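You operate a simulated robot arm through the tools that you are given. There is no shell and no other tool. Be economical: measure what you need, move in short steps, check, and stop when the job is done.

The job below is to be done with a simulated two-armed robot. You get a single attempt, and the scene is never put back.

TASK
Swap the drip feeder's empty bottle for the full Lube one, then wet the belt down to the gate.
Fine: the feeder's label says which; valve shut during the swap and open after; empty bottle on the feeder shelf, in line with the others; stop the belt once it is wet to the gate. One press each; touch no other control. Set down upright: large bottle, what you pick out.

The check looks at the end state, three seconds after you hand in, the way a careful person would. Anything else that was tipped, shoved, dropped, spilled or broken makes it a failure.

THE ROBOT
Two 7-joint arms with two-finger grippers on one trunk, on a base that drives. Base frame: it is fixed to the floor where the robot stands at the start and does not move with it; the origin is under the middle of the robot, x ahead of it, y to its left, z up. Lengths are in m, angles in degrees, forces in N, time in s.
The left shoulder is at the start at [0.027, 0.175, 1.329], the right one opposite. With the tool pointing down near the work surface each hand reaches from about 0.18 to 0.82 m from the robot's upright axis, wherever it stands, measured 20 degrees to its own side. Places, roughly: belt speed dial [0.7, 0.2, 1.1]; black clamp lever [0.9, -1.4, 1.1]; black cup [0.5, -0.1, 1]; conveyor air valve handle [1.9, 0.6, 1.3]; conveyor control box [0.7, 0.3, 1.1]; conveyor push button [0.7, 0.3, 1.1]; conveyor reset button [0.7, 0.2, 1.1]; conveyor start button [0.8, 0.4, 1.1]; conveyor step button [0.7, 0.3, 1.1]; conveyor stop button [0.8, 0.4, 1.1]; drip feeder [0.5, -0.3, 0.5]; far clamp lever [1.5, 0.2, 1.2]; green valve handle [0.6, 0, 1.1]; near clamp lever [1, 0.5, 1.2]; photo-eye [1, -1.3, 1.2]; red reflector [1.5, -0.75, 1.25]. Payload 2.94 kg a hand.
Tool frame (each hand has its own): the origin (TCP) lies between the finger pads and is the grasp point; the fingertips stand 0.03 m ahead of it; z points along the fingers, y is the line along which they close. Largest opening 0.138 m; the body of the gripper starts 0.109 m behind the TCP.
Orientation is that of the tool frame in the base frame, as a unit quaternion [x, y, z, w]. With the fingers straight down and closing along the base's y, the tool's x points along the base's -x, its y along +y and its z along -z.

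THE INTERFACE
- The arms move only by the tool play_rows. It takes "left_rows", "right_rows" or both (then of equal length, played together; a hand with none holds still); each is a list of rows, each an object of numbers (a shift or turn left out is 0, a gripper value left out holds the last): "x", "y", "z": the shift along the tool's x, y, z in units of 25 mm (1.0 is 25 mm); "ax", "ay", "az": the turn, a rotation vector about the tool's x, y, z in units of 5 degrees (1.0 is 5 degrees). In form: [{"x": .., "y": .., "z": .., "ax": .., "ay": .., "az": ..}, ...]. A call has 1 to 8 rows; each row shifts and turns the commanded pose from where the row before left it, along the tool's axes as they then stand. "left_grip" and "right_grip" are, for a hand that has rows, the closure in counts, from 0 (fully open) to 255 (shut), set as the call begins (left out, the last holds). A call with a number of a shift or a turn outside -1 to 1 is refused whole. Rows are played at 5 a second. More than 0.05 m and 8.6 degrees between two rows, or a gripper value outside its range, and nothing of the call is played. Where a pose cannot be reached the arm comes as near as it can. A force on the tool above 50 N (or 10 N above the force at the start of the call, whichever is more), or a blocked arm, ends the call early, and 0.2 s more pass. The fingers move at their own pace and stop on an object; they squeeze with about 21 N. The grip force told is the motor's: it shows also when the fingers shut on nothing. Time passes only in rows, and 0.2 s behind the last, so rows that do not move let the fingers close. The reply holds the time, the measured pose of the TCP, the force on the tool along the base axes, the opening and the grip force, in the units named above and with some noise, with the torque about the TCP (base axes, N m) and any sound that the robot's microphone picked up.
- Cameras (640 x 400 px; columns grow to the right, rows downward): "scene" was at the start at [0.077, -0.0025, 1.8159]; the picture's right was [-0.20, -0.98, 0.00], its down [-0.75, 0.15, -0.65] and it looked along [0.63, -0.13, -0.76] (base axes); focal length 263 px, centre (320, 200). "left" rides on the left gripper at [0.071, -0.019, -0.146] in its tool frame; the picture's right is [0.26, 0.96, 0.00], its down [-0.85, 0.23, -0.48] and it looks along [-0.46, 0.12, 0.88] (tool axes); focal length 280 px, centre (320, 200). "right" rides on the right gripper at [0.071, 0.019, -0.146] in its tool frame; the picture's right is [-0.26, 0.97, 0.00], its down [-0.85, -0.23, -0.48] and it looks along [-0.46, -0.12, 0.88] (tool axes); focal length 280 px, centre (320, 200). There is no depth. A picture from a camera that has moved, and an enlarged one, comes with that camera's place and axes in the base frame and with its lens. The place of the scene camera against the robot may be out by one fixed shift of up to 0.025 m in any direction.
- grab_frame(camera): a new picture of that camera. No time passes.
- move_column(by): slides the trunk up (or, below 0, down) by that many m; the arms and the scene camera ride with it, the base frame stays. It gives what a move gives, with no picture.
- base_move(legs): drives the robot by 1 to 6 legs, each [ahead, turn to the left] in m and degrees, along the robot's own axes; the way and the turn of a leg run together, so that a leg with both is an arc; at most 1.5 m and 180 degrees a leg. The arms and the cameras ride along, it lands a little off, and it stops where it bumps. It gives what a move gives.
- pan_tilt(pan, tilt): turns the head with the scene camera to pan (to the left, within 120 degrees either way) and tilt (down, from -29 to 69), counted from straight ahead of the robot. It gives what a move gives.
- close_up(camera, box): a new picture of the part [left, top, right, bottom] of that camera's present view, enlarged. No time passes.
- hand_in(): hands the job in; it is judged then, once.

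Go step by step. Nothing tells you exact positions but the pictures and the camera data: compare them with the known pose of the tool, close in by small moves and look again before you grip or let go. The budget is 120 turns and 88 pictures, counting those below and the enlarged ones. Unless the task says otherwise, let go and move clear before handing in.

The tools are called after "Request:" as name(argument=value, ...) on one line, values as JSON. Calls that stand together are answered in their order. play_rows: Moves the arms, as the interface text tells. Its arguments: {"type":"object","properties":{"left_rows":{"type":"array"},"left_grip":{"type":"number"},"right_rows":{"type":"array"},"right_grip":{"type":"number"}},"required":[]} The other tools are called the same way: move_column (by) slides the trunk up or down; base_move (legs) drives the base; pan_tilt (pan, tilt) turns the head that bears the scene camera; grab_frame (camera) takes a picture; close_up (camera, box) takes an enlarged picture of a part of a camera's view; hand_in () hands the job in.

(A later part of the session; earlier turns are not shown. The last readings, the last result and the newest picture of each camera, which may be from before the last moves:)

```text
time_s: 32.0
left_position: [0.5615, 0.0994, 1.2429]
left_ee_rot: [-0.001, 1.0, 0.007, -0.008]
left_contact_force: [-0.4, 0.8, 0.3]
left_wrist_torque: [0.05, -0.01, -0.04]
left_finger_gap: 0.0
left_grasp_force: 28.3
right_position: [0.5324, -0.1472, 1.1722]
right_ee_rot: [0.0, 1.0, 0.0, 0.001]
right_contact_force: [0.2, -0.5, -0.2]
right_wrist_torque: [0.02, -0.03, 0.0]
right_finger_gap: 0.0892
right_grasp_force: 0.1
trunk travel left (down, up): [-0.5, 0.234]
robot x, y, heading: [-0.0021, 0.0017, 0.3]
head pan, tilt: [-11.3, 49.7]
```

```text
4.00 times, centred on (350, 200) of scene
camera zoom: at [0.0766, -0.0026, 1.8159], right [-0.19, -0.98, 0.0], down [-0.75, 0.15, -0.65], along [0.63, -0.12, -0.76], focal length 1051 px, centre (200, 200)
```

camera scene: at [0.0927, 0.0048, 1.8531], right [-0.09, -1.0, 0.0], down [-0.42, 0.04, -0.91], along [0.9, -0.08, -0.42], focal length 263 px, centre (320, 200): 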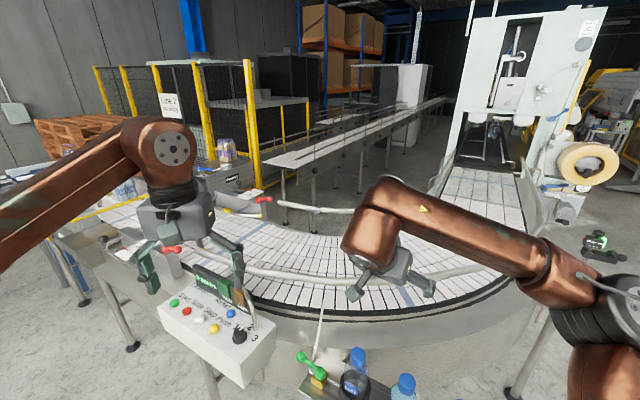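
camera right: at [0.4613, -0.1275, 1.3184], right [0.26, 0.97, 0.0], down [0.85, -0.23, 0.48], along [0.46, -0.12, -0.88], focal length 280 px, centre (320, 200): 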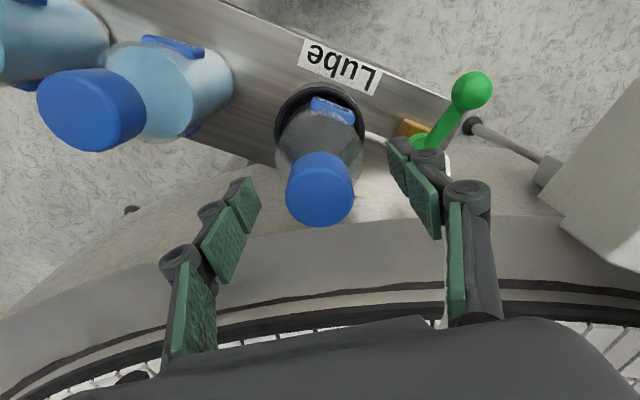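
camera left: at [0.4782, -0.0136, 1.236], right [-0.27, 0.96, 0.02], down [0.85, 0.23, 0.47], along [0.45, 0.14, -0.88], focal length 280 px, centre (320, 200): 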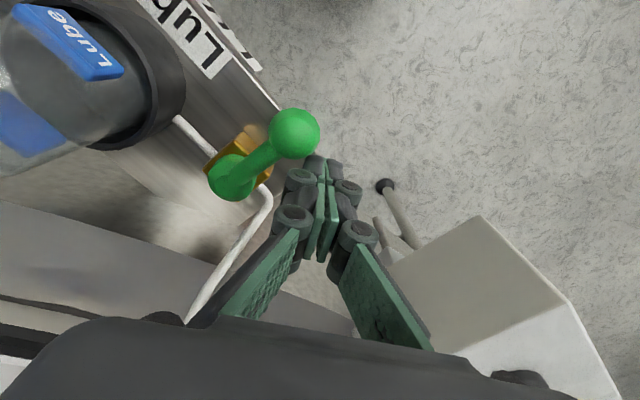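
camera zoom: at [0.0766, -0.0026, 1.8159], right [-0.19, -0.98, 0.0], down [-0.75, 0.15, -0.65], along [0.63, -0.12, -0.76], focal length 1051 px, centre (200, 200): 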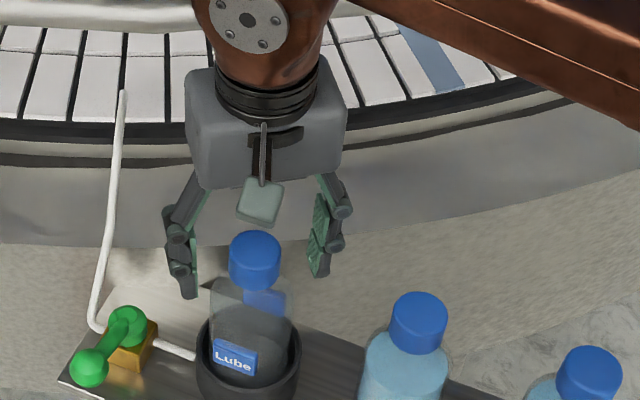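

The cap sits between the fingers. Closing on it.

Request:
play_rows(right_rows=[{"x": -0.1, "z": 0.1}, {}, {}, {}, {}], right_grip=255)

Request:
play_rows(right_rows=[{"z": -0.4}, {"z": -0.6}, {"z": -0.6}])

Request:
grab_frame(camera="right")

Request:
close_up(camera="scene", box=[270, 150, 430, 250])

```text
time_s: 33.2
left_position: [0.5614, 0.0988, 1.2434]
left_ee_rot: [-0.001, 1.0, 0.006, -0.009]
left_contact_force: [-0.4, 0.4, -0.1]
left_wrist_torque: [0.0, 0.0, 0.03]
left_finger_gap: 0.0001
left_grasp_force: 28.2
right_position: [0.5342, -0.1462, 1.1721]
right_ee_rot: [-0.001, 1.0, 0.0, 0.0]
right_contact_force: [0.3, -0.1, -0.3]
right_wrist_torque: [-0.03, -0.01, -0.04]
right_finger_gap: 0.0387
right_grasp_force: 21.1
trunk travel left (down, up): [-0.5, 0.234]
robot x, y, heading: [-0.0006, -0.0033, 0.3]
head pan, tilt: [-11.3, 49.7]
```

```text
time_s: 34.0
left_position: [0.561, 0.1006, 1.2443]
left_ee_rot: [-0.001, 1.0, 0.006, -0.008]
left_contact_force: [0.4, -0.7, 0.0]
left_wrist_torque: [-0.01, 0.04, 0.01]
left_finger_gap: 0.0001
left_grasp_force: 29.4
right_position: [0.5355, -0.1472, 1.2119]
right_ee_rot: [-0.001, 1.0, 0.001, 0.0]
right_contact_force: [0.2, -0.2, -0.8]
right_wrist_torque: [-0.04, -0.02, -0.03]
right_finger_gap: 0.0385
right_grasp_force: 20.9
trunk travel left (down, up): [-0.5, 0.234]
robot x, y, heading: [-0.0001, 0.0016, 0.2]
head pan, tilt: [-11.3, 49.7]
```

```text
53 pictures are left
camera right: at [0.4655, -0.1272, 1.3577], right [0.26, 0.97, 0.0], down [0.85, -0.23, 0.48], along [0.46, -0.12, -0.88], focal length 280 px, centre (320, 200)
```

right: 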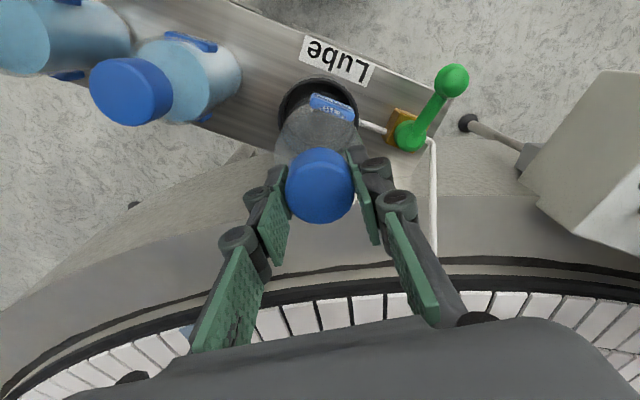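

```text
4.00 times, centred on (350, 200) of scene
camera zoom: at [0.0765, -0.0021, 1.816], right [-0.19, -0.98, 0.0], down [-0.75, 0.15, -0.65], along [0.63, -0.12, -0.76], focal length 1051 px, centre (200, 200)
```

zoom: 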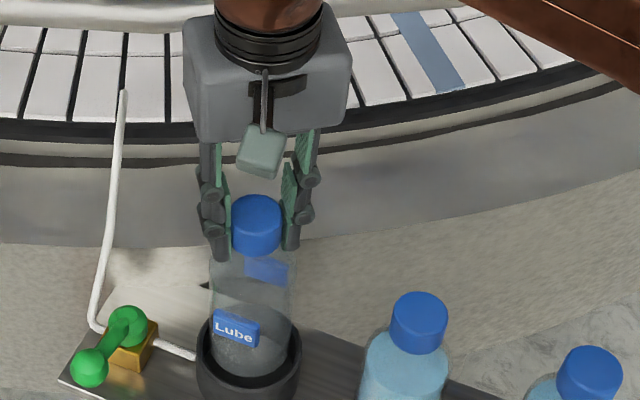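

The empty bottle lifts cleanly. Raise well above the caps and carry toward the free end of the row.

Request:
play_rows(right_rows=[{"z": -1}, {"z": -1}, {"z": -1}, {"z": -1}, {"z": -1}, {"z": -1}, {"z": -1}, {"z": -1}])

Request:
play_rows(right_rows=[{"x": 0.646, "y": -0.951}, {"x": 0.646, "y": -0.951}, {"x": 0.646, "y": -0.951}, {"x": 0.646, "y": -0.951}, {"x": 0.646, "y": -0.951}, {"x": 0.646, "y": -0.951}, {"x": 0.646, "y": -0.951}])

Request:
play_rows(right_rows=[{"x": 0.646, "y": -0.951}, {"x": 0.646, "y": -0.951}, {"x": 0.646, "y": -0.951}, {"x": 0.646, "y": -0.951}, {"x": 0.646, "y": -0.951}, {"x": 0.646, "y": -0.951}])

Request:
grab_frame(camera="right")

Request:
grab_frame(camera="scene")

```text
time_s: 35.9
left_position: [0.5606, 0.1007, 1.2432]
left_ee_rot: [-0.001, 1.0, 0.007, -0.006]
left_contact_force: [-0.1, 0.1, -1.1]
left_wrist_torque: [0.02, 0.0, 0.0]
left_finger_gap: 0.0
left_grasp_force: 28.3
right_position: [0.5339, -0.1462, 1.4156]
right_ee_rot: [0.0, 1.0, 0.0, 0.0]
right_contact_force: [-0.3, -0.2, 0.1]
right_wrist_torque: [-0.03, -0.03, -0.02]
right_finger_gap: 0.0387
right_grasp_force: 20.5
trunk travel left (down, up): [-0.5, 0.234]
robot x, y, heading: [-0.0003, -0.0035, -0.1]
head pan, tilt: [-11.3, 49.7]
```

```text
time_s: 37.5
left_position: [0.5604, 0.0989, 1.2444]
left_ee_rot: [-0.001, 1.0, 0.008, -0.007]
left_contact_force: [-0.4, -0.5, 0.2]
left_wrist_torque: [0.01, -0.03, -0.02]
left_finger_gap: 0.0
left_grasp_force: 28.1
right_position: [0.4187, -0.3156, 1.4126]
right_ee_rot: [-0.001, 1.0, 0.001, 0.0]
right_contact_force: [-0.1, 0.2, -0.4]
right_wrist_torque: [0.05, -0.04, -0.03]
right_finger_gap: 0.0387
right_grasp_force: 21.0
trunk travel left (down, up): [-0.5, 0.234]
robot x, y, heading: [-0.0039, -0.0027, 0.2]
head pan, tilt: [-11.3, 49.7]
```

```text
time_s: 38.9
left_position: [0.559, 0.0996, 1.2438]
left_ee_rot: [0.0, 1.0, 0.008, -0.007]
left_contact_force: [-1.1, 0.2, 0.8]
left_wrist_torque: [0.0, -0.06, -0.01]
left_finger_gap: 0.0001
left_grasp_force: 28.0
right_position: [0.3403, -0.4499, 1.4051]
right_ee_rot: [0.0, 1.0, 0.001, 0.002]
right_contact_force: [-0.1, 0.8, -0.9]
right_wrist_torque: [0.0, -0.05, 0.01]
right_finger_gap: 0.0383
right_grasp_force: 21.2
right hand out of reach, approached as far as the arm can: row 6
trunk travel left (down, up): [-0.5, 0.234]
robot x, y, heading: [0.002, -0.0022, 0.1]
head pan, tilt: [-11.3, 49.7]
```

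```text
51 pictures are left
camera right: at [0.2703, -0.4308, 1.551], right [0.26, 0.97, 0.0], down [0.85, -0.23, 0.48], along [0.46, -0.12, -0.88], focal length 280 px, centre (320, 200)
```

right: 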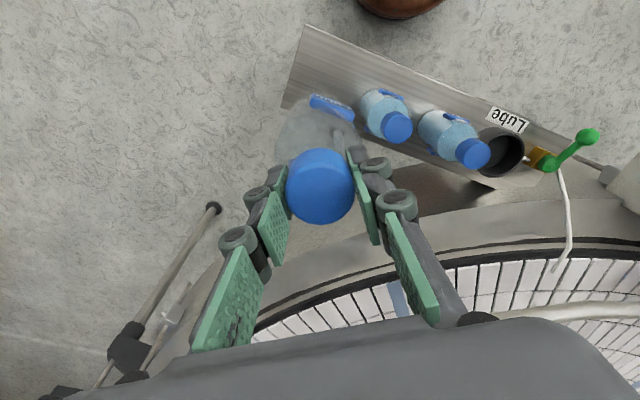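

```text
50 pictures are left
camera scene: at [0.0743, -0.0023, 1.8161], right [-0.19, -0.98, 0.0], down [-0.75, 0.15, -0.65], along [0.64, -0.12, -0.76], focal length 263 px, centre (320, 200)
```

scene: 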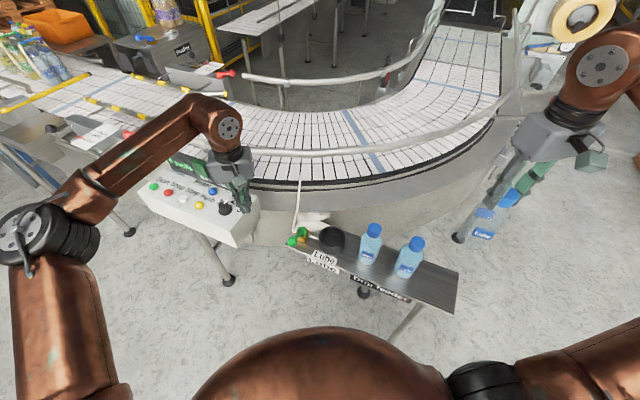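

Reach limit at this height; bottle is held upright. Going down a bit (bottle bottom still well above the shelf, clear of the Lube bottle) and re-reading the pose.

Request:
play_rows(right_rows=[{"z": 1}, {"z": 1}, {"z": 1}, {"z": 1}])

Request:
grab_frame(camera="scene")

```text
time_s: 39.9
left_position: [0.5605, 0.0993, 1.2437]
left_ee_rot: [-0.001, 1.0, 0.006, -0.007]
left_contact_force: [-0.7, -0.5, 0.1]
left_wrist_torque: [0.03, -0.05, -0.01]
left_finger_gap: 0.0001
left_grasp_force: 28.2
right_position: [0.3398, -0.451, 1.3066]
right_ee_rot: [0.0, 1.0, 0.001, 0.0]
right_contact_force: [0.1, -0.1, -0.5]
right_wrist_torque: [-0.01, 0.0, 0.0]
right_finger_gap: 0.0388
right_grasp_force: 21.4
trunk travel left (down, up): [-0.5, 0.234]
robot x, y, heading: [-0.0015, 0.0011, 0.2]
head pan, tilt: [-11.3, 49.7]
```

```text
49 pictures are left
camera scene: at [0.0761, -0.0036, 1.8159], right [-0.19, -0.98, 0.0], down [-0.75, 0.15, -0.65], along [0.63, -0.12, -0.76], focal length 263 px, centre (320, 200)
```

scene: 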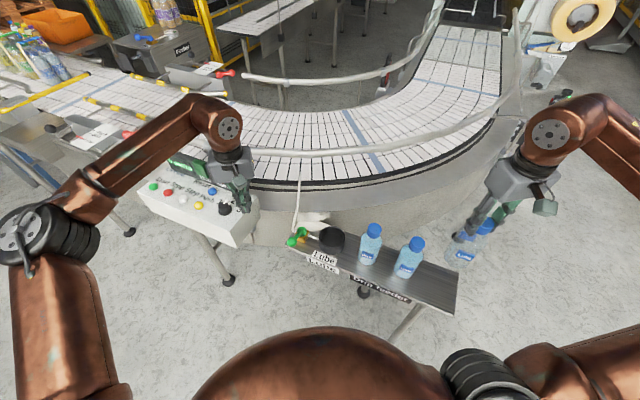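

Pose now (0.340, -0.451); I shift to the target (0.327, -0.4425) and lower close to the shelf.

Request:
play_rows(right_rows=[{"x": 0.52, "y": 0.34}, {"z": 1}, {"z": 1}, {"z": 1}, {"z": 1}, {"z": 0.5}])

Request:
close_up(camera="scene", box=[310, 190, 510, 315])

Request:
grab_frame(camera="right")

```text
time_s: 41.2
left_position: [0.5598, 0.1009, 1.2449]
left_ee_rot: [-0.001, 1.0, 0.007, -0.008]
left_contact_force: [-0.3, -0.2, 0.1]
left_wrist_torque: [-0.01, -0.01, 0.02]
left_finger_gap: 0.0
left_grasp_force: 27.9
right_position: [0.3279, -0.4382, 1.1941]
right_ee_rot: [-0.001, 1.0, -0.001, 0.0]
right_contact_force: [0.0, -0.9, -0.8]
right_wrist_torque: [0.01, 0.0, 0.04]
right_finger_gap: 0.0385
right_grasp_force: 20.5
trunk travel left (down, up): [-0.5, 0.234]
robot x, y, heading: [-0.0021, -0.0009, 0.2]
head pan, tilt: [-11.3, 49.7]
```

```text
3.20 times, centred on (410, 252) of scene
camera zoom: at [0.0763, -0.0025, 1.816], right [-0.19, -0.98, 0.0], down [-0.75, 0.15, -0.65], along [0.63, -0.12, -0.76], focal length 841 px, centre (32, 32)
```

zoom: 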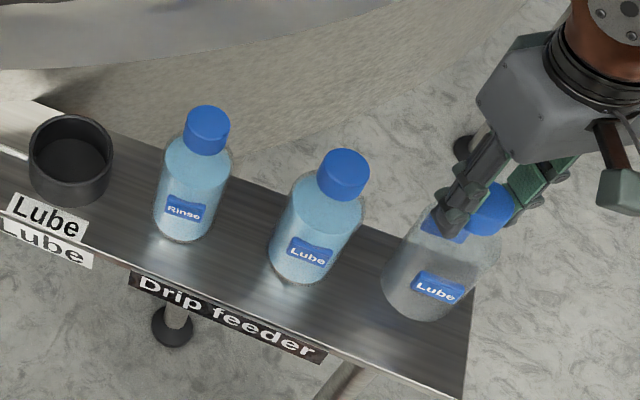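

```text
47 pictures are left
camera right: at [0.2575, -0.419, 1.3397], right [0.26, 0.97, 0.0], down [0.85, -0.23, 0.48], along [0.46, -0.12, -0.88], focal length 280 px, centre (320, 200)
```

right: 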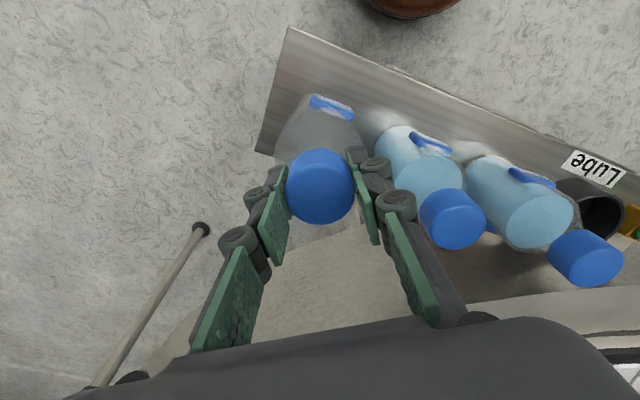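

Good: upright and in line. Lowering slowly until contact.

Request:
play_rows(right_rows=[{"z": 0.25}, {"z": 0.2}, {"z": 0.2}, {"z": 0.15}, {"z": 0.1}])

Request:
close_up(camera="scene", box=[310, 190, 510, 315])

```text
time_s: 42.5
left_position: [0.561, 0.1004, 1.2437]
left_ee_rot: [-0.001, 1.0, 0.007, -0.009]
left_contact_force: [0.4, 0.3, -0.2]
left_wrist_torque: [-0.02, 0.02, -0.01]
left_finger_gap: 0.0002
left_grasp_force: 28.2
right_position: [0.3275, -0.4385, 1.1715]
right_ee_rot: [-0.001, 1.0, 0.0, 0.0]
right_contact_force: [0.2, 0.1, -0.2]
right_wrist_torque: [-0.02, 0.04, -0.01]
right_finger_gap: 0.0387
right_grasp_force: 20.8
trunk travel left (down, up): [-0.5, 0.234]
robot x, y, heading: [0.0001, 0.002, -0.1]
head pan, tilt: [-11.3, 49.7]
```

```text
3.20 times, centred on (410, 252) of scene
camera zoom: at [0.0765, -0.0027, 1.8159], right [-0.19, -0.98, 0.0], down [-0.75, 0.15, -0.65], along [0.63, -0.12, -0.76], focal length 841 px, centre (32, 32)
```

zoom: 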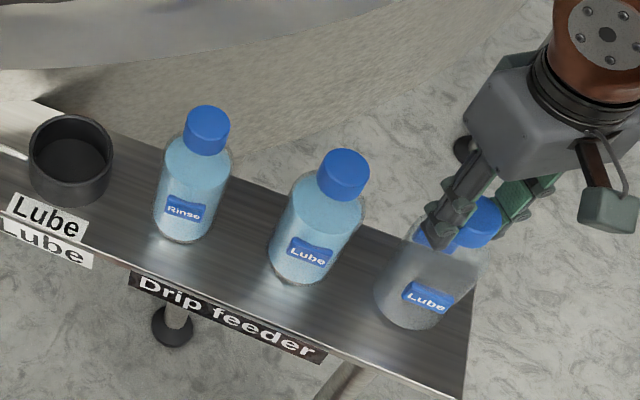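

Request:
play_rows(right_rows=[{"z": 0.1}, {"z": 0.1}, {"z": 0.08}])

```text
time_s: 43.2
left_position: [0.5588, 0.1022, 1.2441]
left_ee_rot: [0.0, 1.0, 0.006, -0.006]
left_contact_force: [0.5, 0.2, -0.4]
left_wrist_torque: [-0.04, -0.02, -0.02]
left_finger_gap: 0.0
left_grasp_force: 28.6
right_position: [0.3292, -0.4374, 1.1692]
right_ee_rot: [-0.001, 1.0, -0.001, 0.003]
right_contact_force: [1.0, 0.8, 40.7]
right_wrist_torque: [-0.57, -0.1, 0.01]
right_finger_gap: 0.0394
right_grasp_force: 21.1
trunk travel left (down, up): [-0.5, 0.234]
robot x, y, heading: [0.0025, 0.0003, 0.3]
head pan, tilt: [-11.3, 49.7]
```

Contact on the shelf at TCP z ≈ 1.17. I relieve the pressure, open, and rise.

Request:
play_rows(right_rows=[{"z": -0.1}, {"z": -0.06}])

Request:
play_rows(right_rows=[{}, {}, {}], right_grip=105)

Request:
play_rows(right_rows=[{"z": -0.5}, {"z": -1}, {"z": -1}, {"z": -1}, {"z": -1}])

Request:
grab_frame(camera="right")

Request:
close_up(camera="scene", box=[310, 190, 510, 315])

```text
time_s: 43.9
left_position: [0.5599, 0.1017, 1.2427]
left_ee_rot: [-0.001, 1.0, 0.007, -0.008]
left_contact_force: [-0.3, 0.3, 0.7]
left_wrist_torque: [0.01, -0.01, -0.02]
left_finger_gap: 0.0002
left_grasp_force: 28.5
right_position: [0.3278, -0.4376, 1.1689]
right_ee_rot: [-0.001, 1.0, 0.0, 0.0]
right_contact_force: [4.5, -0.1, 12.8]
right_wrist_torque: [-0.24, -0.6, 0.08]
right_finger_gap: 0.0399
right_grasp_force: 21.0
trunk travel left (down, up): [-0.5, 0.234]
robot x, y, heading: [0.0012, 0.0027, 0.4]
head pan, tilt: [-11.3, 49.7]
```

```text
time_s: 44.6
left_position: [0.561, 0.0996, 1.2436]
left_ee_rot: [-0.001, 1.0, 0.007, -0.008]
left_contact_force: [0.2, -0.1, 0.2]
left_wrist_torque: [0.01, -0.02, -0.05]
left_finger_gap: 0.0001
left_grasp_force: 27.6
right_position: [0.3279, -0.44, 1.1689]
right_ee_rot: [-0.001, 1.0, 0.0, 0.0]
right_contact_force: [-0.4, 0.3, -0.8]
right_wrist_torque: [-0.01, 0.01, -0.04]
right_finger_gap: 0.0812
right_grasp_force: 0.0
trunk travel left (down, up): [-0.5, 0.234]
robot x, y, heading: [-0.0007, 0.0009, -0.0]
head pan, tilt: [-11.3, 49.7]
```

```text
time_s: 45.9
left_position: [0.5597, 0.1003, 1.2433]
left_ee_rot: [-0.001, 1.0, 0.006, -0.007]
left_contact_force: [-0.1, 0.6, -0.1]
left_wrist_torque: [-0.01, -0.04, -0.01]
left_finger_gap: 0.0001
left_grasp_force: 28.5
right_position: [0.3296, -0.4392, 1.282]
right_ee_rot: [-0.001, 1.0, -0.001, 0.0]
right_contact_force: [0.1, 0.6, 0.2]
right_wrist_torque: [-0.02, 0.0, -0.03]
right_finger_gap: 0.0812
right_grasp_force: 0.0
trunk travel left (down, up): [-0.5, 0.234]
robot x, y, heading: [0.0009, -0.0003, 0.2]
head pan, tilt: [-11.3, 49.7]
```

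```text
45 pictures are left
camera right: at [0.2593, -0.4192, 1.4275], right [0.26, 0.97, 0.0], down [0.85, -0.23, 0.48], along [0.46, -0.12, -0.88], focal length 280 px, centre (320, 200)
```

right: 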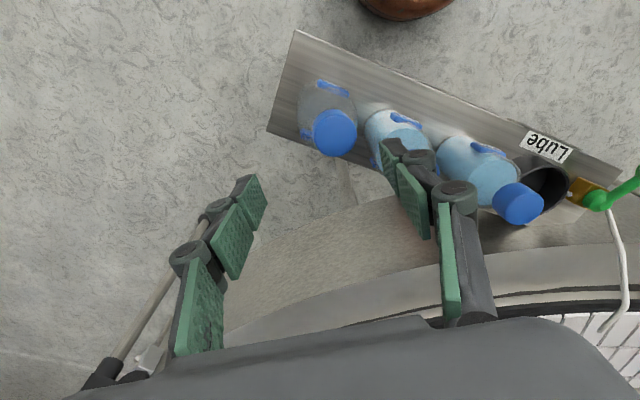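

```text
3.20 times, centred on (410, 252) of scene
camera zoom: at [0.0762, -0.0021, 1.816], right [-0.19, -0.98, 0.0], down [-0.75, 0.15, -0.65], along [0.63, -0.12, -0.76], focal length 841 px, centre (32, 32)
```

zoom: 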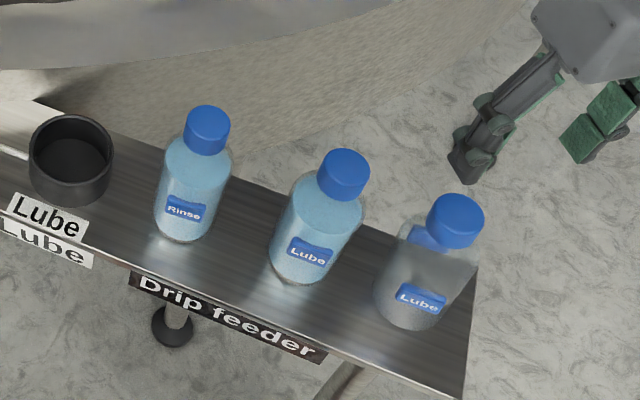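

Empty is set upright in line. Next, above the full Lube bottle.

Request:
play_rows(right_rows=[{"x": -0.6, "y": 0.85}, {"x": -0.6, "y": 0.85}, {"x": -0.6, "y": 0.85}, {"x": -0.58, "y": 0.83}])

Request:
grab_frame(camera="right")

```text
time_s: 46.9
left_position: [0.562, 0.1008, 1.2427]
left_ee_rot: [-0.001, 1.0, 0.007, -0.008]
left_contact_force: [0.8, -0.3, 0.7]
left_wrist_torque: [-0.04, 0.04, -0.02]
left_finger_gap: 0.0001
left_grasp_force: 28.8
right_position: [0.3894, -0.3542, 1.2805]
right_ee_rot: [-0.001, 1.0, 0.0, 0.0]
right_contact_force: [0.0, 0.3, 0.7]
right_wrist_torque: [0.0, 0.04, 0.02]
right_finger_gap: 0.0806
right_grasp_force: 0.1
trunk travel left (down, up): [-0.5, 0.234]
robot x, y, heading: [0.0007, 0.0048, 0.1]
head pan, tilt: [-11.3, 49.7]
```

```text
43 pictures are left
camera right: at [0.3194, -0.3339, 1.4262], right [0.26, 0.97, 0.0], down [0.85, -0.23, 0.48], along [0.46, -0.13, -0.88], focal length 280 px, centre (320, 200)
```

right: 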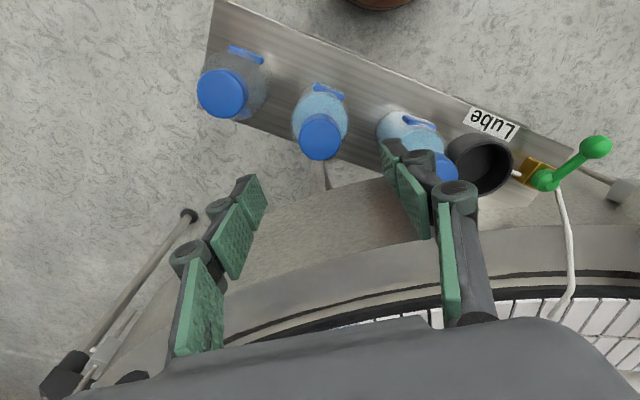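

Before picking the full bottle, I check that the empty stands upright and in line.

Request:
close_up(camera="scene", box=[350, 215, 478, 295])

Request:
close_up(camera="right", box=[180, 0, 468, 180])

```text
5.00 times, centred on (414, 255) of scene
camera zoom: at [0.0785, -0.0013, 1.8158], right [-0.19, -0.98, 0.0], down [-0.75, 0.15, -0.65], along [0.63, -0.13, -0.76], focal length 1314 px, centre (-150, -75)
```

zoom: 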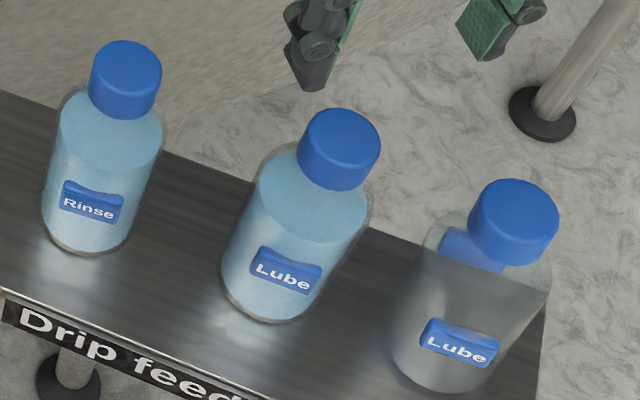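

```text
2.22 times, centred on (324, 90) of right
camera zoom: at [0.3194, -0.3339, 1.4262], right [0.26, 0.97, 0.0], down [0.85, -0.23, 0.48], along [0.46, -0.13, -0.88], focal length 623 px, centre (311, 444)
```

zoom: 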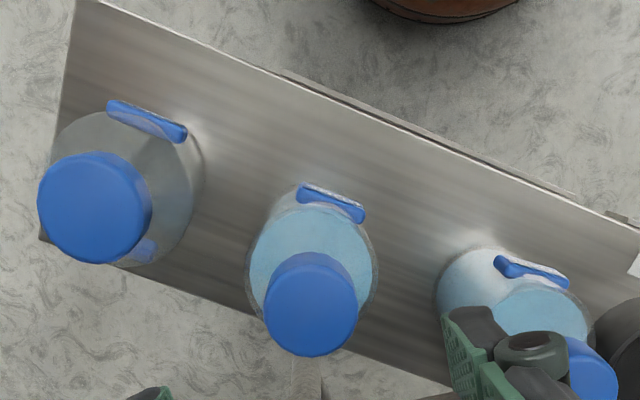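

The empty is simply a larger bottle; bases are in line and it stands upright. Descending onto the full Lube cap.

Request:
play_rows(right_rows=[{"x": -0.06, "y": -0.02, "z": 1}, {"z": 1}, {"z": 1}, {"z": 1}, {"z": 0.4}])

Request:
grab_frame(camera="right")

Request:
close_up(camera="scene", box=[330, 190, 490, 290])

```text
time_s: 48.0
left_position: [0.5607, 0.0998, 1.2435]
left_ee_rot: [-0.002, 1.0, 0.007, -0.008]
left_contact_force: [0.1, 0.2, 0.8]
left_wrist_torque: [-0.01, 0.01, 0.0]
left_finger_gap: 0.0
left_grasp_force: 28.9
right_position: [0.3891, -0.3548, 1.1683]
right_ee_rot: [0.0, 1.0, -0.001, -0.001]
right_contact_force: [-0.4, -1.0, -0.1]
right_wrist_torque: [-0.01, 0.0, 0.01]
right_finger_gap: 0.0811
right_grasp_force: 0.0
trunk travel left (down, up): [-0.5, 0.234]
robot x, y, heading: [-0.003, 0.0038, 0.0]
head pan, tilt: [-11.3, 49.7]
```

```text
40 pictures are left
camera right: at [0.3186, -0.3358, 1.3142], right [0.26, 0.97, 0.0], down [0.85, -0.23, 0.48], along [0.46, -0.12, -0.88], focal length 280 px, centre (320, 200)
```

right: 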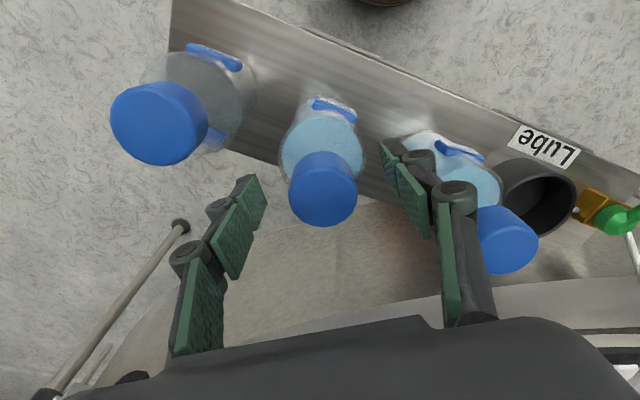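

```text
4.00 times, centred on (410, 240) of scene
camera zoom: at [0.0762, -0.0025, 1.816], right [-0.19, -0.98, 0.0], down [-0.75, 0.15, -0.65], along [0.63, -0.12, -0.76], focal length 1051 px, centre (-40, 40)
```

zoom: 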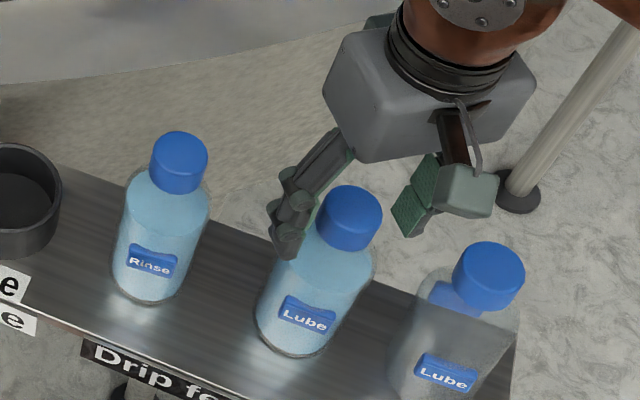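

Cap centred. Closing and lifting slightly.

Request:
play_rows(right_rows=[{"z": 0.1}, {}, {}, {}, {}], right_grip=255)

Request:
play_rows(right_rows=[{"z": -0.3}, {"z": -0.5}, {"z": -0.6}])

Request:
close_up(camera="scene", box=[330, 190, 490, 290])

```text
time_s: 49.2
left_position: [0.5609, 0.1005, 1.2427]
left_ee_rot: [-0.001, 1.0, 0.007, -0.008]
left_contact_force: [0.6, 0.2, 0.3]
left_wrist_torque: [0.0, 0.01, 0.0]
left_finger_gap: 0.0002
left_grasp_force: 28.4
right_position: [0.3882, -0.3565, 1.1665]
right_ee_rot: [-0.001, 1.0, 0.0, 0.0]
right_contact_force: [0.2, 0.7, 0.1]
right_wrist_torque: [0.04, -0.05, -0.02]
right_finger_gap: 0.0385
right_grasp_force: 20.7
trunk travel left (down, up): [-0.5, 0.234]
robot x, y, heading: [-0.0002, -0.0007, 0.4]
head pan, tilt: [-11.3, 49.7]
```

```text
time_s: 50.0
left_position: [0.5611, 0.0995, 1.2429]
left_ee_rot: [0.0, 1.0, 0.008, -0.008]
left_contact_force: [-0.1, 0.4, 0.0]
left_wrist_torque: [0.05, -0.01, 0.0]
left_finger_gap: 0.0
left_grasp_force: 28.8
right_position: [0.3889, -0.3566, 1.2028]
right_ee_rot: [0.0, 1.0, 0.0, -0.001]
right_contact_force: [-0.4, 1.1, -4.6]
right_wrist_torque: [-0.03, -0.01, -0.03]
right_finger_gap: 0.0387
right_grasp_force: 21.2
trunk travel left (down, up): [-0.5, 0.234]
robot x, y, heading: [-0.0002, -0.0028, 0.3]
head pan, tilt: [-11.3, 49.7]
```

```text
4.00 times, centred on (410, 240) of scene
camera zoom: at [0.0768, -0.0028, 1.8159], right [-0.19, -0.98, 0.0], down [-0.75, 0.15, -0.65], along [0.63, -0.12, -0.76], focal length 1051 px, centre (-40, 40)
```

zoom: 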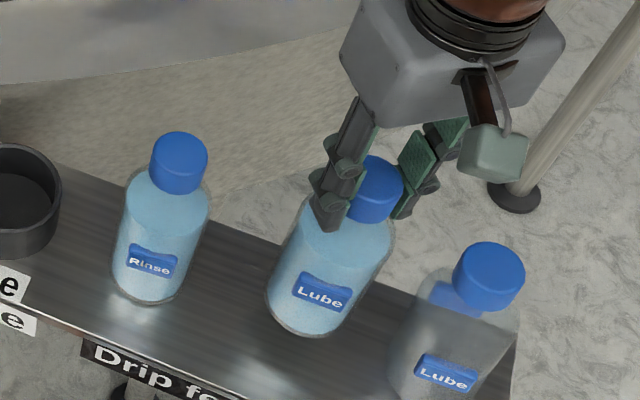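

Held securely, about 0.47 kg. Lift high over the Rinse bottle and carry to the cup.

Request:
play_rows(right_rows=[{"z": -1}, {"z": -1}, {"z": -1}, {"z": -1}, {"z": -1}, {"z": -1}, {"z": -1}, {"z": -1}])

Request:
play_rows(right_rows=[{"x": -0.728, "y": 0.95, "z": -0.2}, {"x": -0.728, "y": 0.95, "z": -0.2}, {"x": -0.728, "y": 0.95}, {"x": -0.728, "y": 0.95}, {"x": -0.728, "y": 0.95}, {"x": -0.728, "y": 0.95}, {"x": -0.728, "y": 0.95}, {"x": -0.728, "y": 0.95}])

Request:
play_rows(right_rows=[{"y": 0.42, "x": 0}, {"y": 0.4}])

Request:
grab_frame(camera="right")

Request:
close_up(camera="scene", box=[270, 150, 430, 250])

```text
time_s: 51.9
left_position: [0.5605, 0.101, 1.2436]
left_ee_rot: [0.0, 1.0, 0.006, -0.007]
left_contact_force: [-0.1, -0.8, 0.0]
left_wrist_torque: [-0.03, -0.04, 0.0]
left_finger_gap: 0.0001
left_grasp_force: 28.6
right_position: [0.3888, -0.3569, 1.4021]
right_ee_rot: [0.0, 1.0, 0.0, -0.001]
right_contact_force: [-0.5, 0.3, -4.5]
right_wrist_torque: [0.0, -0.01, 0.0]
right_finger_gap: 0.0385
right_grasp_force: 21.0
trunk travel left (down, up): [-0.5, 0.234]
robot x, y, heading: [0.0002, 0.0015, 0.2]
head pan, tilt: [-11.3, 49.7]
```

```text
time_s: 53.6
left_position: [0.5626, 0.1009, 1.2435]
left_ee_rot: [-0.001, 1.0, 0.006, -0.007]
left_contact_force: [0.4, 0.1, 0.2]
left_wrist_torque: [-0.03, 0.02, 0.0]
left_finger_gap: 0.0
left_grasp_force: 28.5
right_position: [0.5365, -0.1619, 1.4151]
right_ee_rot: [0.0, 1.0, -0.001, 0.0]
right_contact_force: [-0.1, -0.1, -3.7]
right_wrist_torque: [-0.06, 0.04, -0.02]
right_finger_gap: 0.0382
right_grasp_force: 21.5
trunk travel left (down, up): [-0.5, 0.234]
robot x, y, heading: [0.0023, 0.0006, 0.2]
head pan, tilt: [-11.3, 49.7]
```

```text
time_s: 54.2
left_position: [0.5611, 0.0997, 1.2432]
left_ee_rot: [-0.001, 1.0, 0.007, -0.007]
left_contact_force: [0.0, -0.4, -0.8]
left_wrist_torque: [0.0, 0.01, -0.04]
left_finger_gap: 0.0002
left_grasp_force: 28.6
right_position: [0.5354, -0.1425, 1.4138]
right_ee_rot: [-0.002, 1.0, 0.0, 0.0]
right_contact_force: [-0.2, 1.0, -4.2]
right_wrist_torque: [-0.02, 0.01, 0.0]
right_finger_gap: 0.0382
right_grasp_force: 21.1
trunk travel left (down, up): [-0.5, 0.234]
robot x, y, heading: [-0.0017, 0.0003, -0.1]
head pan, tilt: [-11.3, 49.7]
```

```text
37 pictures are left
camera right: at [0.4657, -0.1236, 1.5602], right [0.26, 0.97, 0.0], down [0.85, -0.23, 0.48], along [0.46, -0.12, -0.88], focal length 280 px, centre (320, 200)
```

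right: 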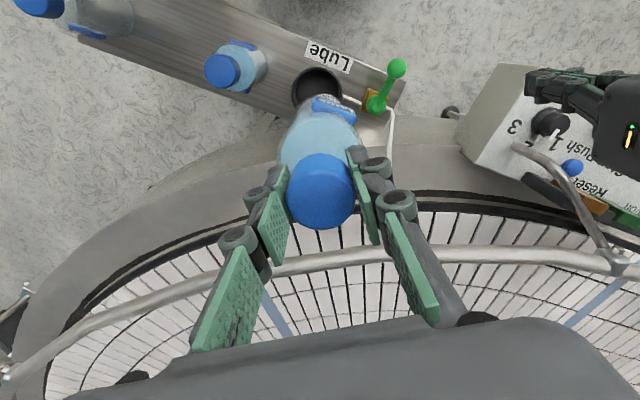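

```text
4.00 times, centred on (350, 200) of scene
camera zoom: at [0.0771, -0.0015, 1.8159], right [-0.19, -0.98, 0.0], down [-0.75, 0.15, -0.65], along [0.63, -0.12, -0.76], focal length 1051 px, centre (200, 200)
```

zoom: 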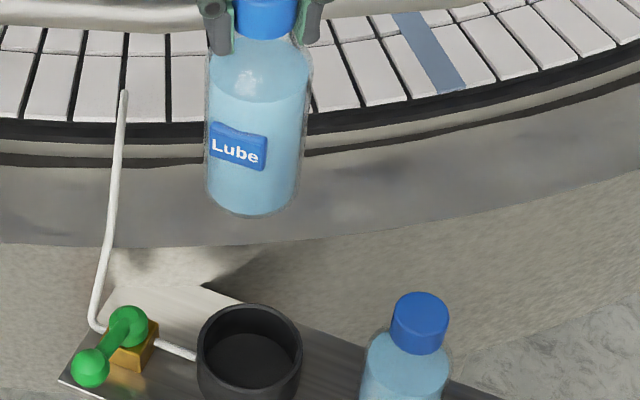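

Aligned above the cup; lowering to just above its rim and checking.

Request:
play_rows(right_rows=[{"x": 0.05, "y": -0.08, "z": 1}, {"z": 1}, {"z": 1}, {"z": 1}, {"z": 1}, {"z": 0.8}])

Request:
close_up(camera="right", box=[240, 40, 432, 160])

Request:
close_up(camera="scene", box=[286, 180, 382, 240])

```text
time_s: 55.6
left_position: [0.5619, 0.0994, 1.2429]
left_ee_rot: [-0.001, 1.0, 0.006, -0.008]
left_contact_force: [0.9, 0.3, -0.6]
left_wrist_torque: [0.03, -0.01, -0.01]
left_finger_gap: 0.0001
left_grasp_force: 28.4
right_position: [0.5338, -0.147, 1.2684]
right_ee_rot: [0.0, 1.0, 0.002, 0.0]
right_contact_force: [1.0, -0.3, -5.2]
right_wrist_torque: [-0.01, 0.01, -0.01]
right_finger_gap: 0.0386
right_grasp_force: 20.7
trunk travel left (down, up): [-0.5, 0.234]
robot x, y, heading: [0.0017, 0.0018, 0.3]
head pan, tilt: [-11.3, 49.7]
```

```text
3.33 times, centred on (336, 100) of right
camera zoom: at [0.4639, -0.1277, 1.4146], right [0.26, 0.97, 0.0], down [0.85, -0.23, 0.48], along [0.46, -0.12, -0.88], focal length 935 px, centre (267, 533)
```

zoom: 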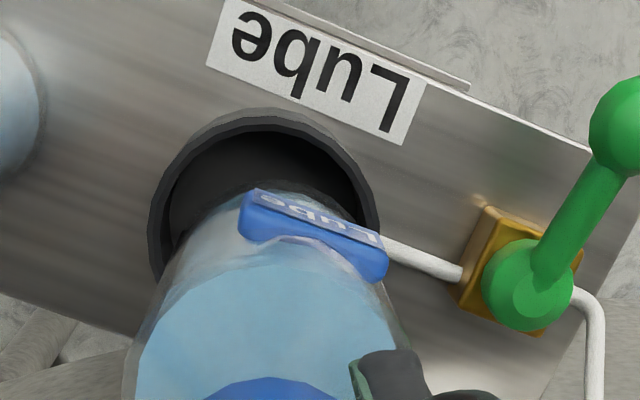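

```text
6.67 times, centred on (334, 210) of scene
camera zoom: at [0.0774, -0.0027, 1.8159], right [-0.19, -0.98, 0.0], down [-0.75, 0.15, -0.65], along [0.63, -0.12, -0.76], focal length 1752 px, centre (227, 133)
```

zoom: 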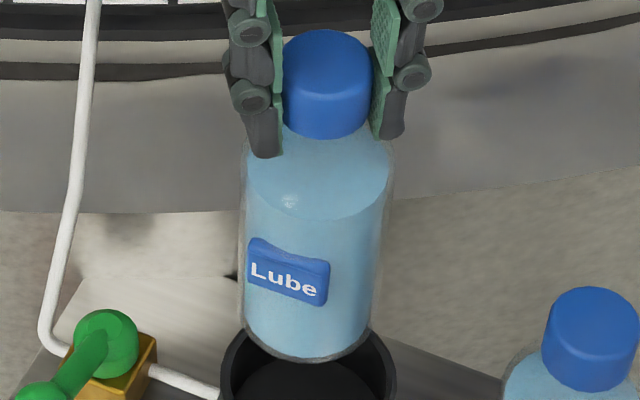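

Lateral alignment looks right. Lowering gently into the cup.

Request:
play_rows(right_rows=[{"z": 0.4}, {"z": 0.4}, {"z": 0.4}])

Request:
close_up(camera="scene", box=[286, 190, 382, 250])

Request:
close_up(camera="right", box=[240, 40, 432, 160])

```text
time_s: 56.5
left_position: [0.5621, 0.1, 1.2435]
left_ee_rot: [-0.001, 1.0, 0.008, -0.008]
left_contact_force: [0.1, 0.5, 0.5]
left_wrist_torque: [0.03, 0.02, 0.0]
left_finger_gap: 0.0
left_grasp_force: 28.5
right_position: [0.5353, -0.1464, 1.2389]
right_ee_rot: [0.0, 1.0, 0.0, 0.0]
right_contact_force: [0.1, -0.6, -4.7]
right_wrist_torque: [0.0, -0.01, 0.01]
right_finger_gap: 0.0383
right_grasp_force: 21.0
trunk travel left (down, up): [-0.5, 0.234]
robot x, y, heading: [-0.0017, -0.0025, 0.4]
head pan, tilt: [-11.3, 49.7]
```

```text
6.67 times, centred on (334, 220) of scene
camera zoom: at [0.0773, -0.0024, 1.8159], right [-0.19, -0.98, 0.0], down [-0.75, 0.15, -0.65], along [0.63, -0.12, -0.76], focal length 1752 px, centre (227, 67)
```

zoom: 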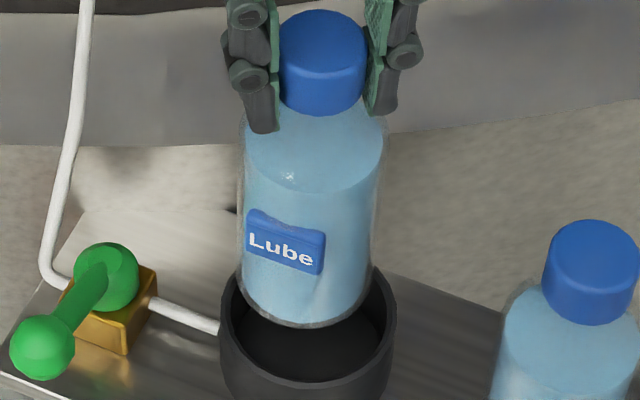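

```text
3.33 times, centred on (336, 100) of right
camera zoom: at [0.4649, -0.127, 1.385], right [0.26, 0.97, 0.0], down [0.85, -0.23, 0.48], along [0.46, -0.12, -0.88], focal length 935 px, centre (267, 533)
```

zoom: 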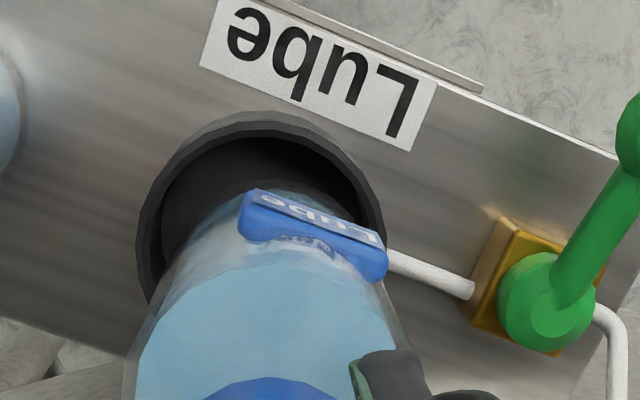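

Request:
play_rows(right_rows=[{"z": 0.3}, {"z": 0.3}, {"z": 0.3}])

Request:
close_up(camera="scene", box=[286, 190, 382, 250])

```text
time_s: 57.2
left_position: [0.5611, 0.1008, 1.2436]
left_ee_rot: [-0.001, 1.0, 0.007, -0.008]
left_contact_force: [0.6, 0.3, 0.6]
left_wrist_torque: [0.03, 0.02, -0.01]
left_finger_gap: 0.0001
left_grasp_force: 28.4
right_position: [0.5335, -0.1461, 1.2167]
right_ee_rot: [-0.002, 1.0, 0.0, 0.001]
right_contact_force: [0.5, -0.3, -3.7]
right_wrist_torque: [-0.02, 0.0, 0.05]
right_finger_gap: 0.0383
right_grasp_force: 21.0
trunk travel left (down, up): [-0.5, 0.234]
robot x, y, heading: [0.0002, -0.0007, 0.0]
head pan, tilt: [-11.3, 49.7]
```

```text
6.67 times, centred on (334, 220) of scene
camera zoom: at [0.0773, -0.0023, 1.8159], right [-0.19, -0.98, 0.0], down [-0.75, 0.15, -0.65], along [0.63, -0.12, -0.76], focal length 1752 px, centre (227, 67)
```

zoom: 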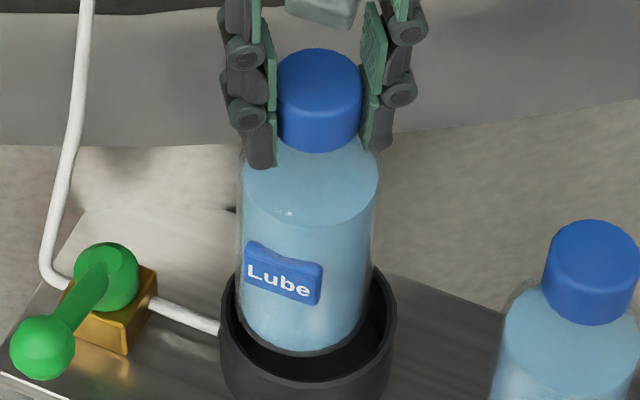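

The base is inside the rim. Continuing down until it seats.

Request:
play_rows(right_rows=[{"z": 0.4}, {"z": 0.4}, {"z": 0.4}, {"z": 0.3}, {"z": 0.15}])

Request:
close_up(camera="scene", box=[286, 190, 382, 250])

```text
time_s: 58.5
left_position: [0.5613, 0.1001, 1.243]
left_ee_rot: [-0.001, 1.0, 0.007, -0.008]
left_contact_force: [0.3, 0.2, 0.6]
left_wrist_torque: [0.01, -0.01, 0.01]
left_finger_gap: 0.0
left_grasp_force: 28.1
right_position: [0.5356, -0.1455, 1.1751]
right_ee_rot: [-0.001, 1.0, 0.0, 0.0]
right_contact_force: [0.7, -0.6, -5.0]
right_wrist_torque: [0.0, 0.02, 0.02]
right_finger_gap: 0.0386
right_grasp_force: 21.1
trunk travel left (down, up): [-0.5, 0.234]
robot x, y, heading: [-0.0006, -0.0027, 0.4]
head pan, tilt: [-11.3, 49.7]
```

```text
6.67 times, centred on (334, 220) of scene
camera zoom: at [0.077, -0.0022, 1.8159], right [-0.19, -0.98, 0.0], down [-0.75, 0.15, -0.65], along [0.63, -0.12, -0.76], focal length 1752 px, centre (227, 67)
```

zoom: 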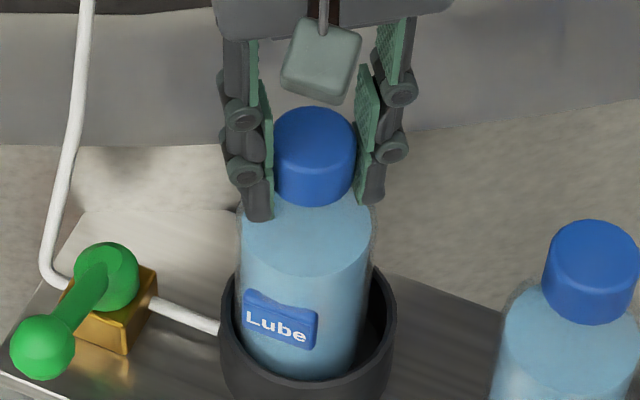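

Request:
play_rows(right_rows=[{"z": 0.1}, {"z": 0.08}, {"z": 0.06}])

```text
time_s: 59.2
left_position: [0.5609, 0.1008, 1.2437]
left_ee_rot: [-0.001, 1.0, 0.006, -0.008]
left_contact_force: [0.1, -0.1, 0.0]
left_wrist_torque: [-0.01, 0.0, 0.02]
left_finger_gap: 0.0
left_grasp_force: 28.2
right_position: [0.5335, -0.1461, 1.1717]
right_ee_rot: [-0.001, 1.0, 0.001, 0.002]
right_contact_force: [-1.9, 0.6, 2.7]
right_wrist_torque: [-0.09, 0.12, -0.04]
right_finger_gap: 0.0382
right_grasp_force: 20.9
trunk travel left (down, up): [-0.5, 0.234]
robot x, y, heading: [-0.0014, 0.0016, 0.2]
head pan, tilt: [-11.3, 49.7]
```

The force shows it seated (z 1.17, as the old one was). Releasing and rising.

Request:
play_rows(right_rows=[{}, {}, {}], right_grip=105)

Request:
play_rows(right_rows=[{"z": -0.5}, {"z": -1}, {"z": -1}, {"z": -1}, {"z": -1}, {"z": -1}, {"x": 0.8, "y": -1}, {"x": 0.8, "y": -1}])

Request:
play_rows(right_rows=[{"x": 0.8, "y": -1}, {"x": 0.6, "y": -1}, {"x": 0.6, "y": -1}, {"x": 0.5, "y": -1}, {"x": 0.5, "y": -1}])

Request:
close_up(camera="scene", box=[270, 180, 478, 310])

```text
time_s: 60.0
left_position: [0.5603, 0.1009, 1.2434]
left_ee_rot: [-0.001, 1.0, 0.007, -0.008]
left_contact_force: [0.6, 0.3, 0.1]
left_wrist_torque: [0.0, 0.0, 0.01]
left_finger_gap: 0.0
left_grasp_force: 27.9
right_position: [0.5341, -0.1465, 1.1698]
right_ee_rot: [-0.001, 1.0, 0.0, 0.0]
right_contact_force: [-0.4, 0.4, 0.5]
right_wrist_torque: [0.02, 0.0, 0.0]
right_finger_gap: 0.0811
right_grasp_force: 0.0
trunk travel left (down, up): [-0.5, 0.234]
robot x, y, heading: [-0.0028, 0.0024, -0.0]
head pan, tilt: [-11.3, 49.7]
```

```text
time_s: 61.9
left_position: [0.5605, 0.0986, 1.2445]
left_ee_rot: [-0.001, 1.0, 0.008, -0.006]
left_contact_force: [0.1, -0.1, 0.1]
left_wrist_torque: [0.03, -0.01, 0.01]
left_finger_gap: 0.0
left_grasp_force: 28.3
right_position: [0.4937, -0.1981, 1.3053]
right_ee_rot: [0.001, 1.0, 0.0, 0.001]
right_contact_force: [0.3, -0.9, -0.3]
right_wrist_torque: [0.0, -0.03, -0.01]
right_finger_gap: 0.0811
right_grasp_force: 0.1
trunk travel left (down, up): [-0.5, 0.234]
robot x, y, heading: [0.0022, 0.0024, 0.4]
head pan, tilt: [-11.3, 49.7]
```

```text
time_s: 63.0
left_position: [0.5598, 0.0993, 1.2432]
left_ee_rot: [-0.001, 1.0, 0.006, -0.007]
left_contact_force: [0.4, -1.2, 0.2]
left_wrist_torque: [0.01, 0.0, -0.01]
left_finger_gap: 0.0003
left_grasp_force: 28.3
right_position: [0.4183, -0.3208, 1.3064]
right_ee_rot: [0.0, 1.0, 0.0, 0.0]
right_contact_force: [-0.6, 0.5, -0.5]
right_wrist_torque: [0.02, -0.01, 0.02]
right_finger_gap: 0.0815
right_grasp_force: 0.1
trunk travel left (down, up): [-0.5, 0.234]
robot x, y, heading: [0.0002, -0.0031, 0.1]
head pan, tilt: [-11.3, 49.7]
```

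```text
3.08 times, centred on (374, 245) of scene
camera zoom: at [0.0757, -0.0031, 1.816], right [-0.19, -0.98, 0.0], down [-0.75, 0.15, -0.65], along [0.63, -0.12, -0.76], focal length 809 px, centre (154, 62)
```

zoom: 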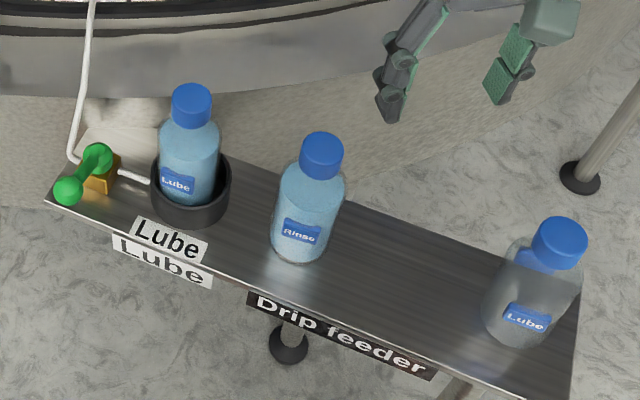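

Swap done. Before opening the valve, I check that the left hand can get to the Start/Stop buttons (est. Start (0.81, 0.44, 1.12), Stop (0.772, 0.382, 1.12)), staying high.

Request:
play_rows(left_rows=[{"z": -1}, {"z": -1}, {"z": -1}, {"x": -0.6, "y": 0.97}, {"x": -0.6, "y": 0.97}, {"x": -0.6, "y": 0.97}, {"x": -0.6, "y": 0.97}, {"x": -0.6, "y": 0.97}])

Request:
play_rows(left_rows=[{"x": -0.65, "y": 0.97}, {"x": -0.65, "y": 0.97}, {"x": -0.65, "y": 0.97}, {"x": -0.65, "y": 0.97}, {"x": -0.65, "y": 0.97}, {"x": -0.65, "y": 0.97}, {"x": -0.65, "y": 0.97}])

Request:
grab_frame(camera="left")

```text
time_s: 64.8
left_position: [0.635, 0.2234, 1.3203]
left_ee_rot: [0.001, 1.0, 0.007, -0.007]
left_contact_force: [0.4, 0.7, -0.1]
left_wrist_torque: [0.01, 0.0, 0.05]
left_finger_gap: 0.0
left_grasp_force: 28.4
right_position: [0.4182, -0.3203, 1.3056]
right_ee_rot: [-0.001, 1.0, 0.0, 0.0]
right_contact_force: [-0.5, -0.1, 0.3]
right_wrist_torque: [-0.03, -0.03, -0.02]
right_finger_gap: 0.0809
right_grasp_force: 0.0
trunk travel left (down, up): [-0.5, 0.234]
robot x, y, heading: [-0.0016, -0.0026, 0.3]
head pan, tilt: [-11.3, 49.7]
```

```text
time_s: 66.5
left_position: [0.6928, 0.3148, 1.3151]
left_ee_rot: [-0.001, 1.0, 0.007, -0.005]
left_contact_force: [0.3, 0.4, -0.2]
left_wrist_torque: [0.01, -0.01, 0.0]
left_finger_gap: 0.0003
left_grasp_force: 28.4
left hand out of reach, approached as far as the arm can: row 4, 5, 6, 7
right_position: [0.4174, -0.321, 1.3051]
right_ee_rot: [-0.001, 1.0, 0.0, -0.001]
right_contact_force: [-1.0, 0.7, 1.4]
right_wrist_torque: [0.01, -0.01, 0.0]
right_finger_gap: 0.0812
right_grasp_force: 0.0
trunk travel left (down, up): [-0.5, 0.234]
robot x, y, heading: [0.0, -0.0035, 0.3]
head pan, tilt: [-11.3, 49.7]
```

```text
28 pictures are left
camera left: at [0.6244, 0.2935, 1.4605], right [-0.27, 0.96, 0.02], down [0.85, 0.23, 0.47], along [0.45, 0.14, -0.88], focal length 280 px, centre (320, 200)
```

left: 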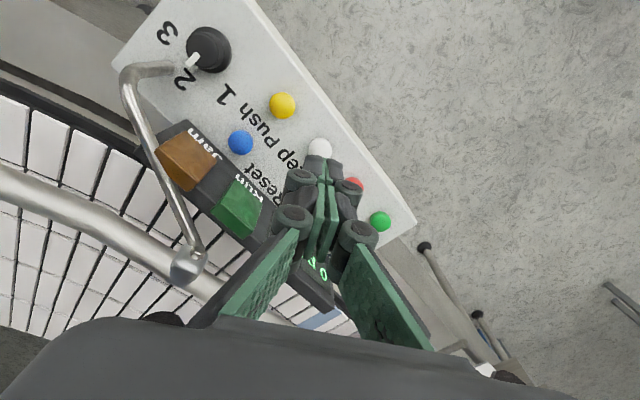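

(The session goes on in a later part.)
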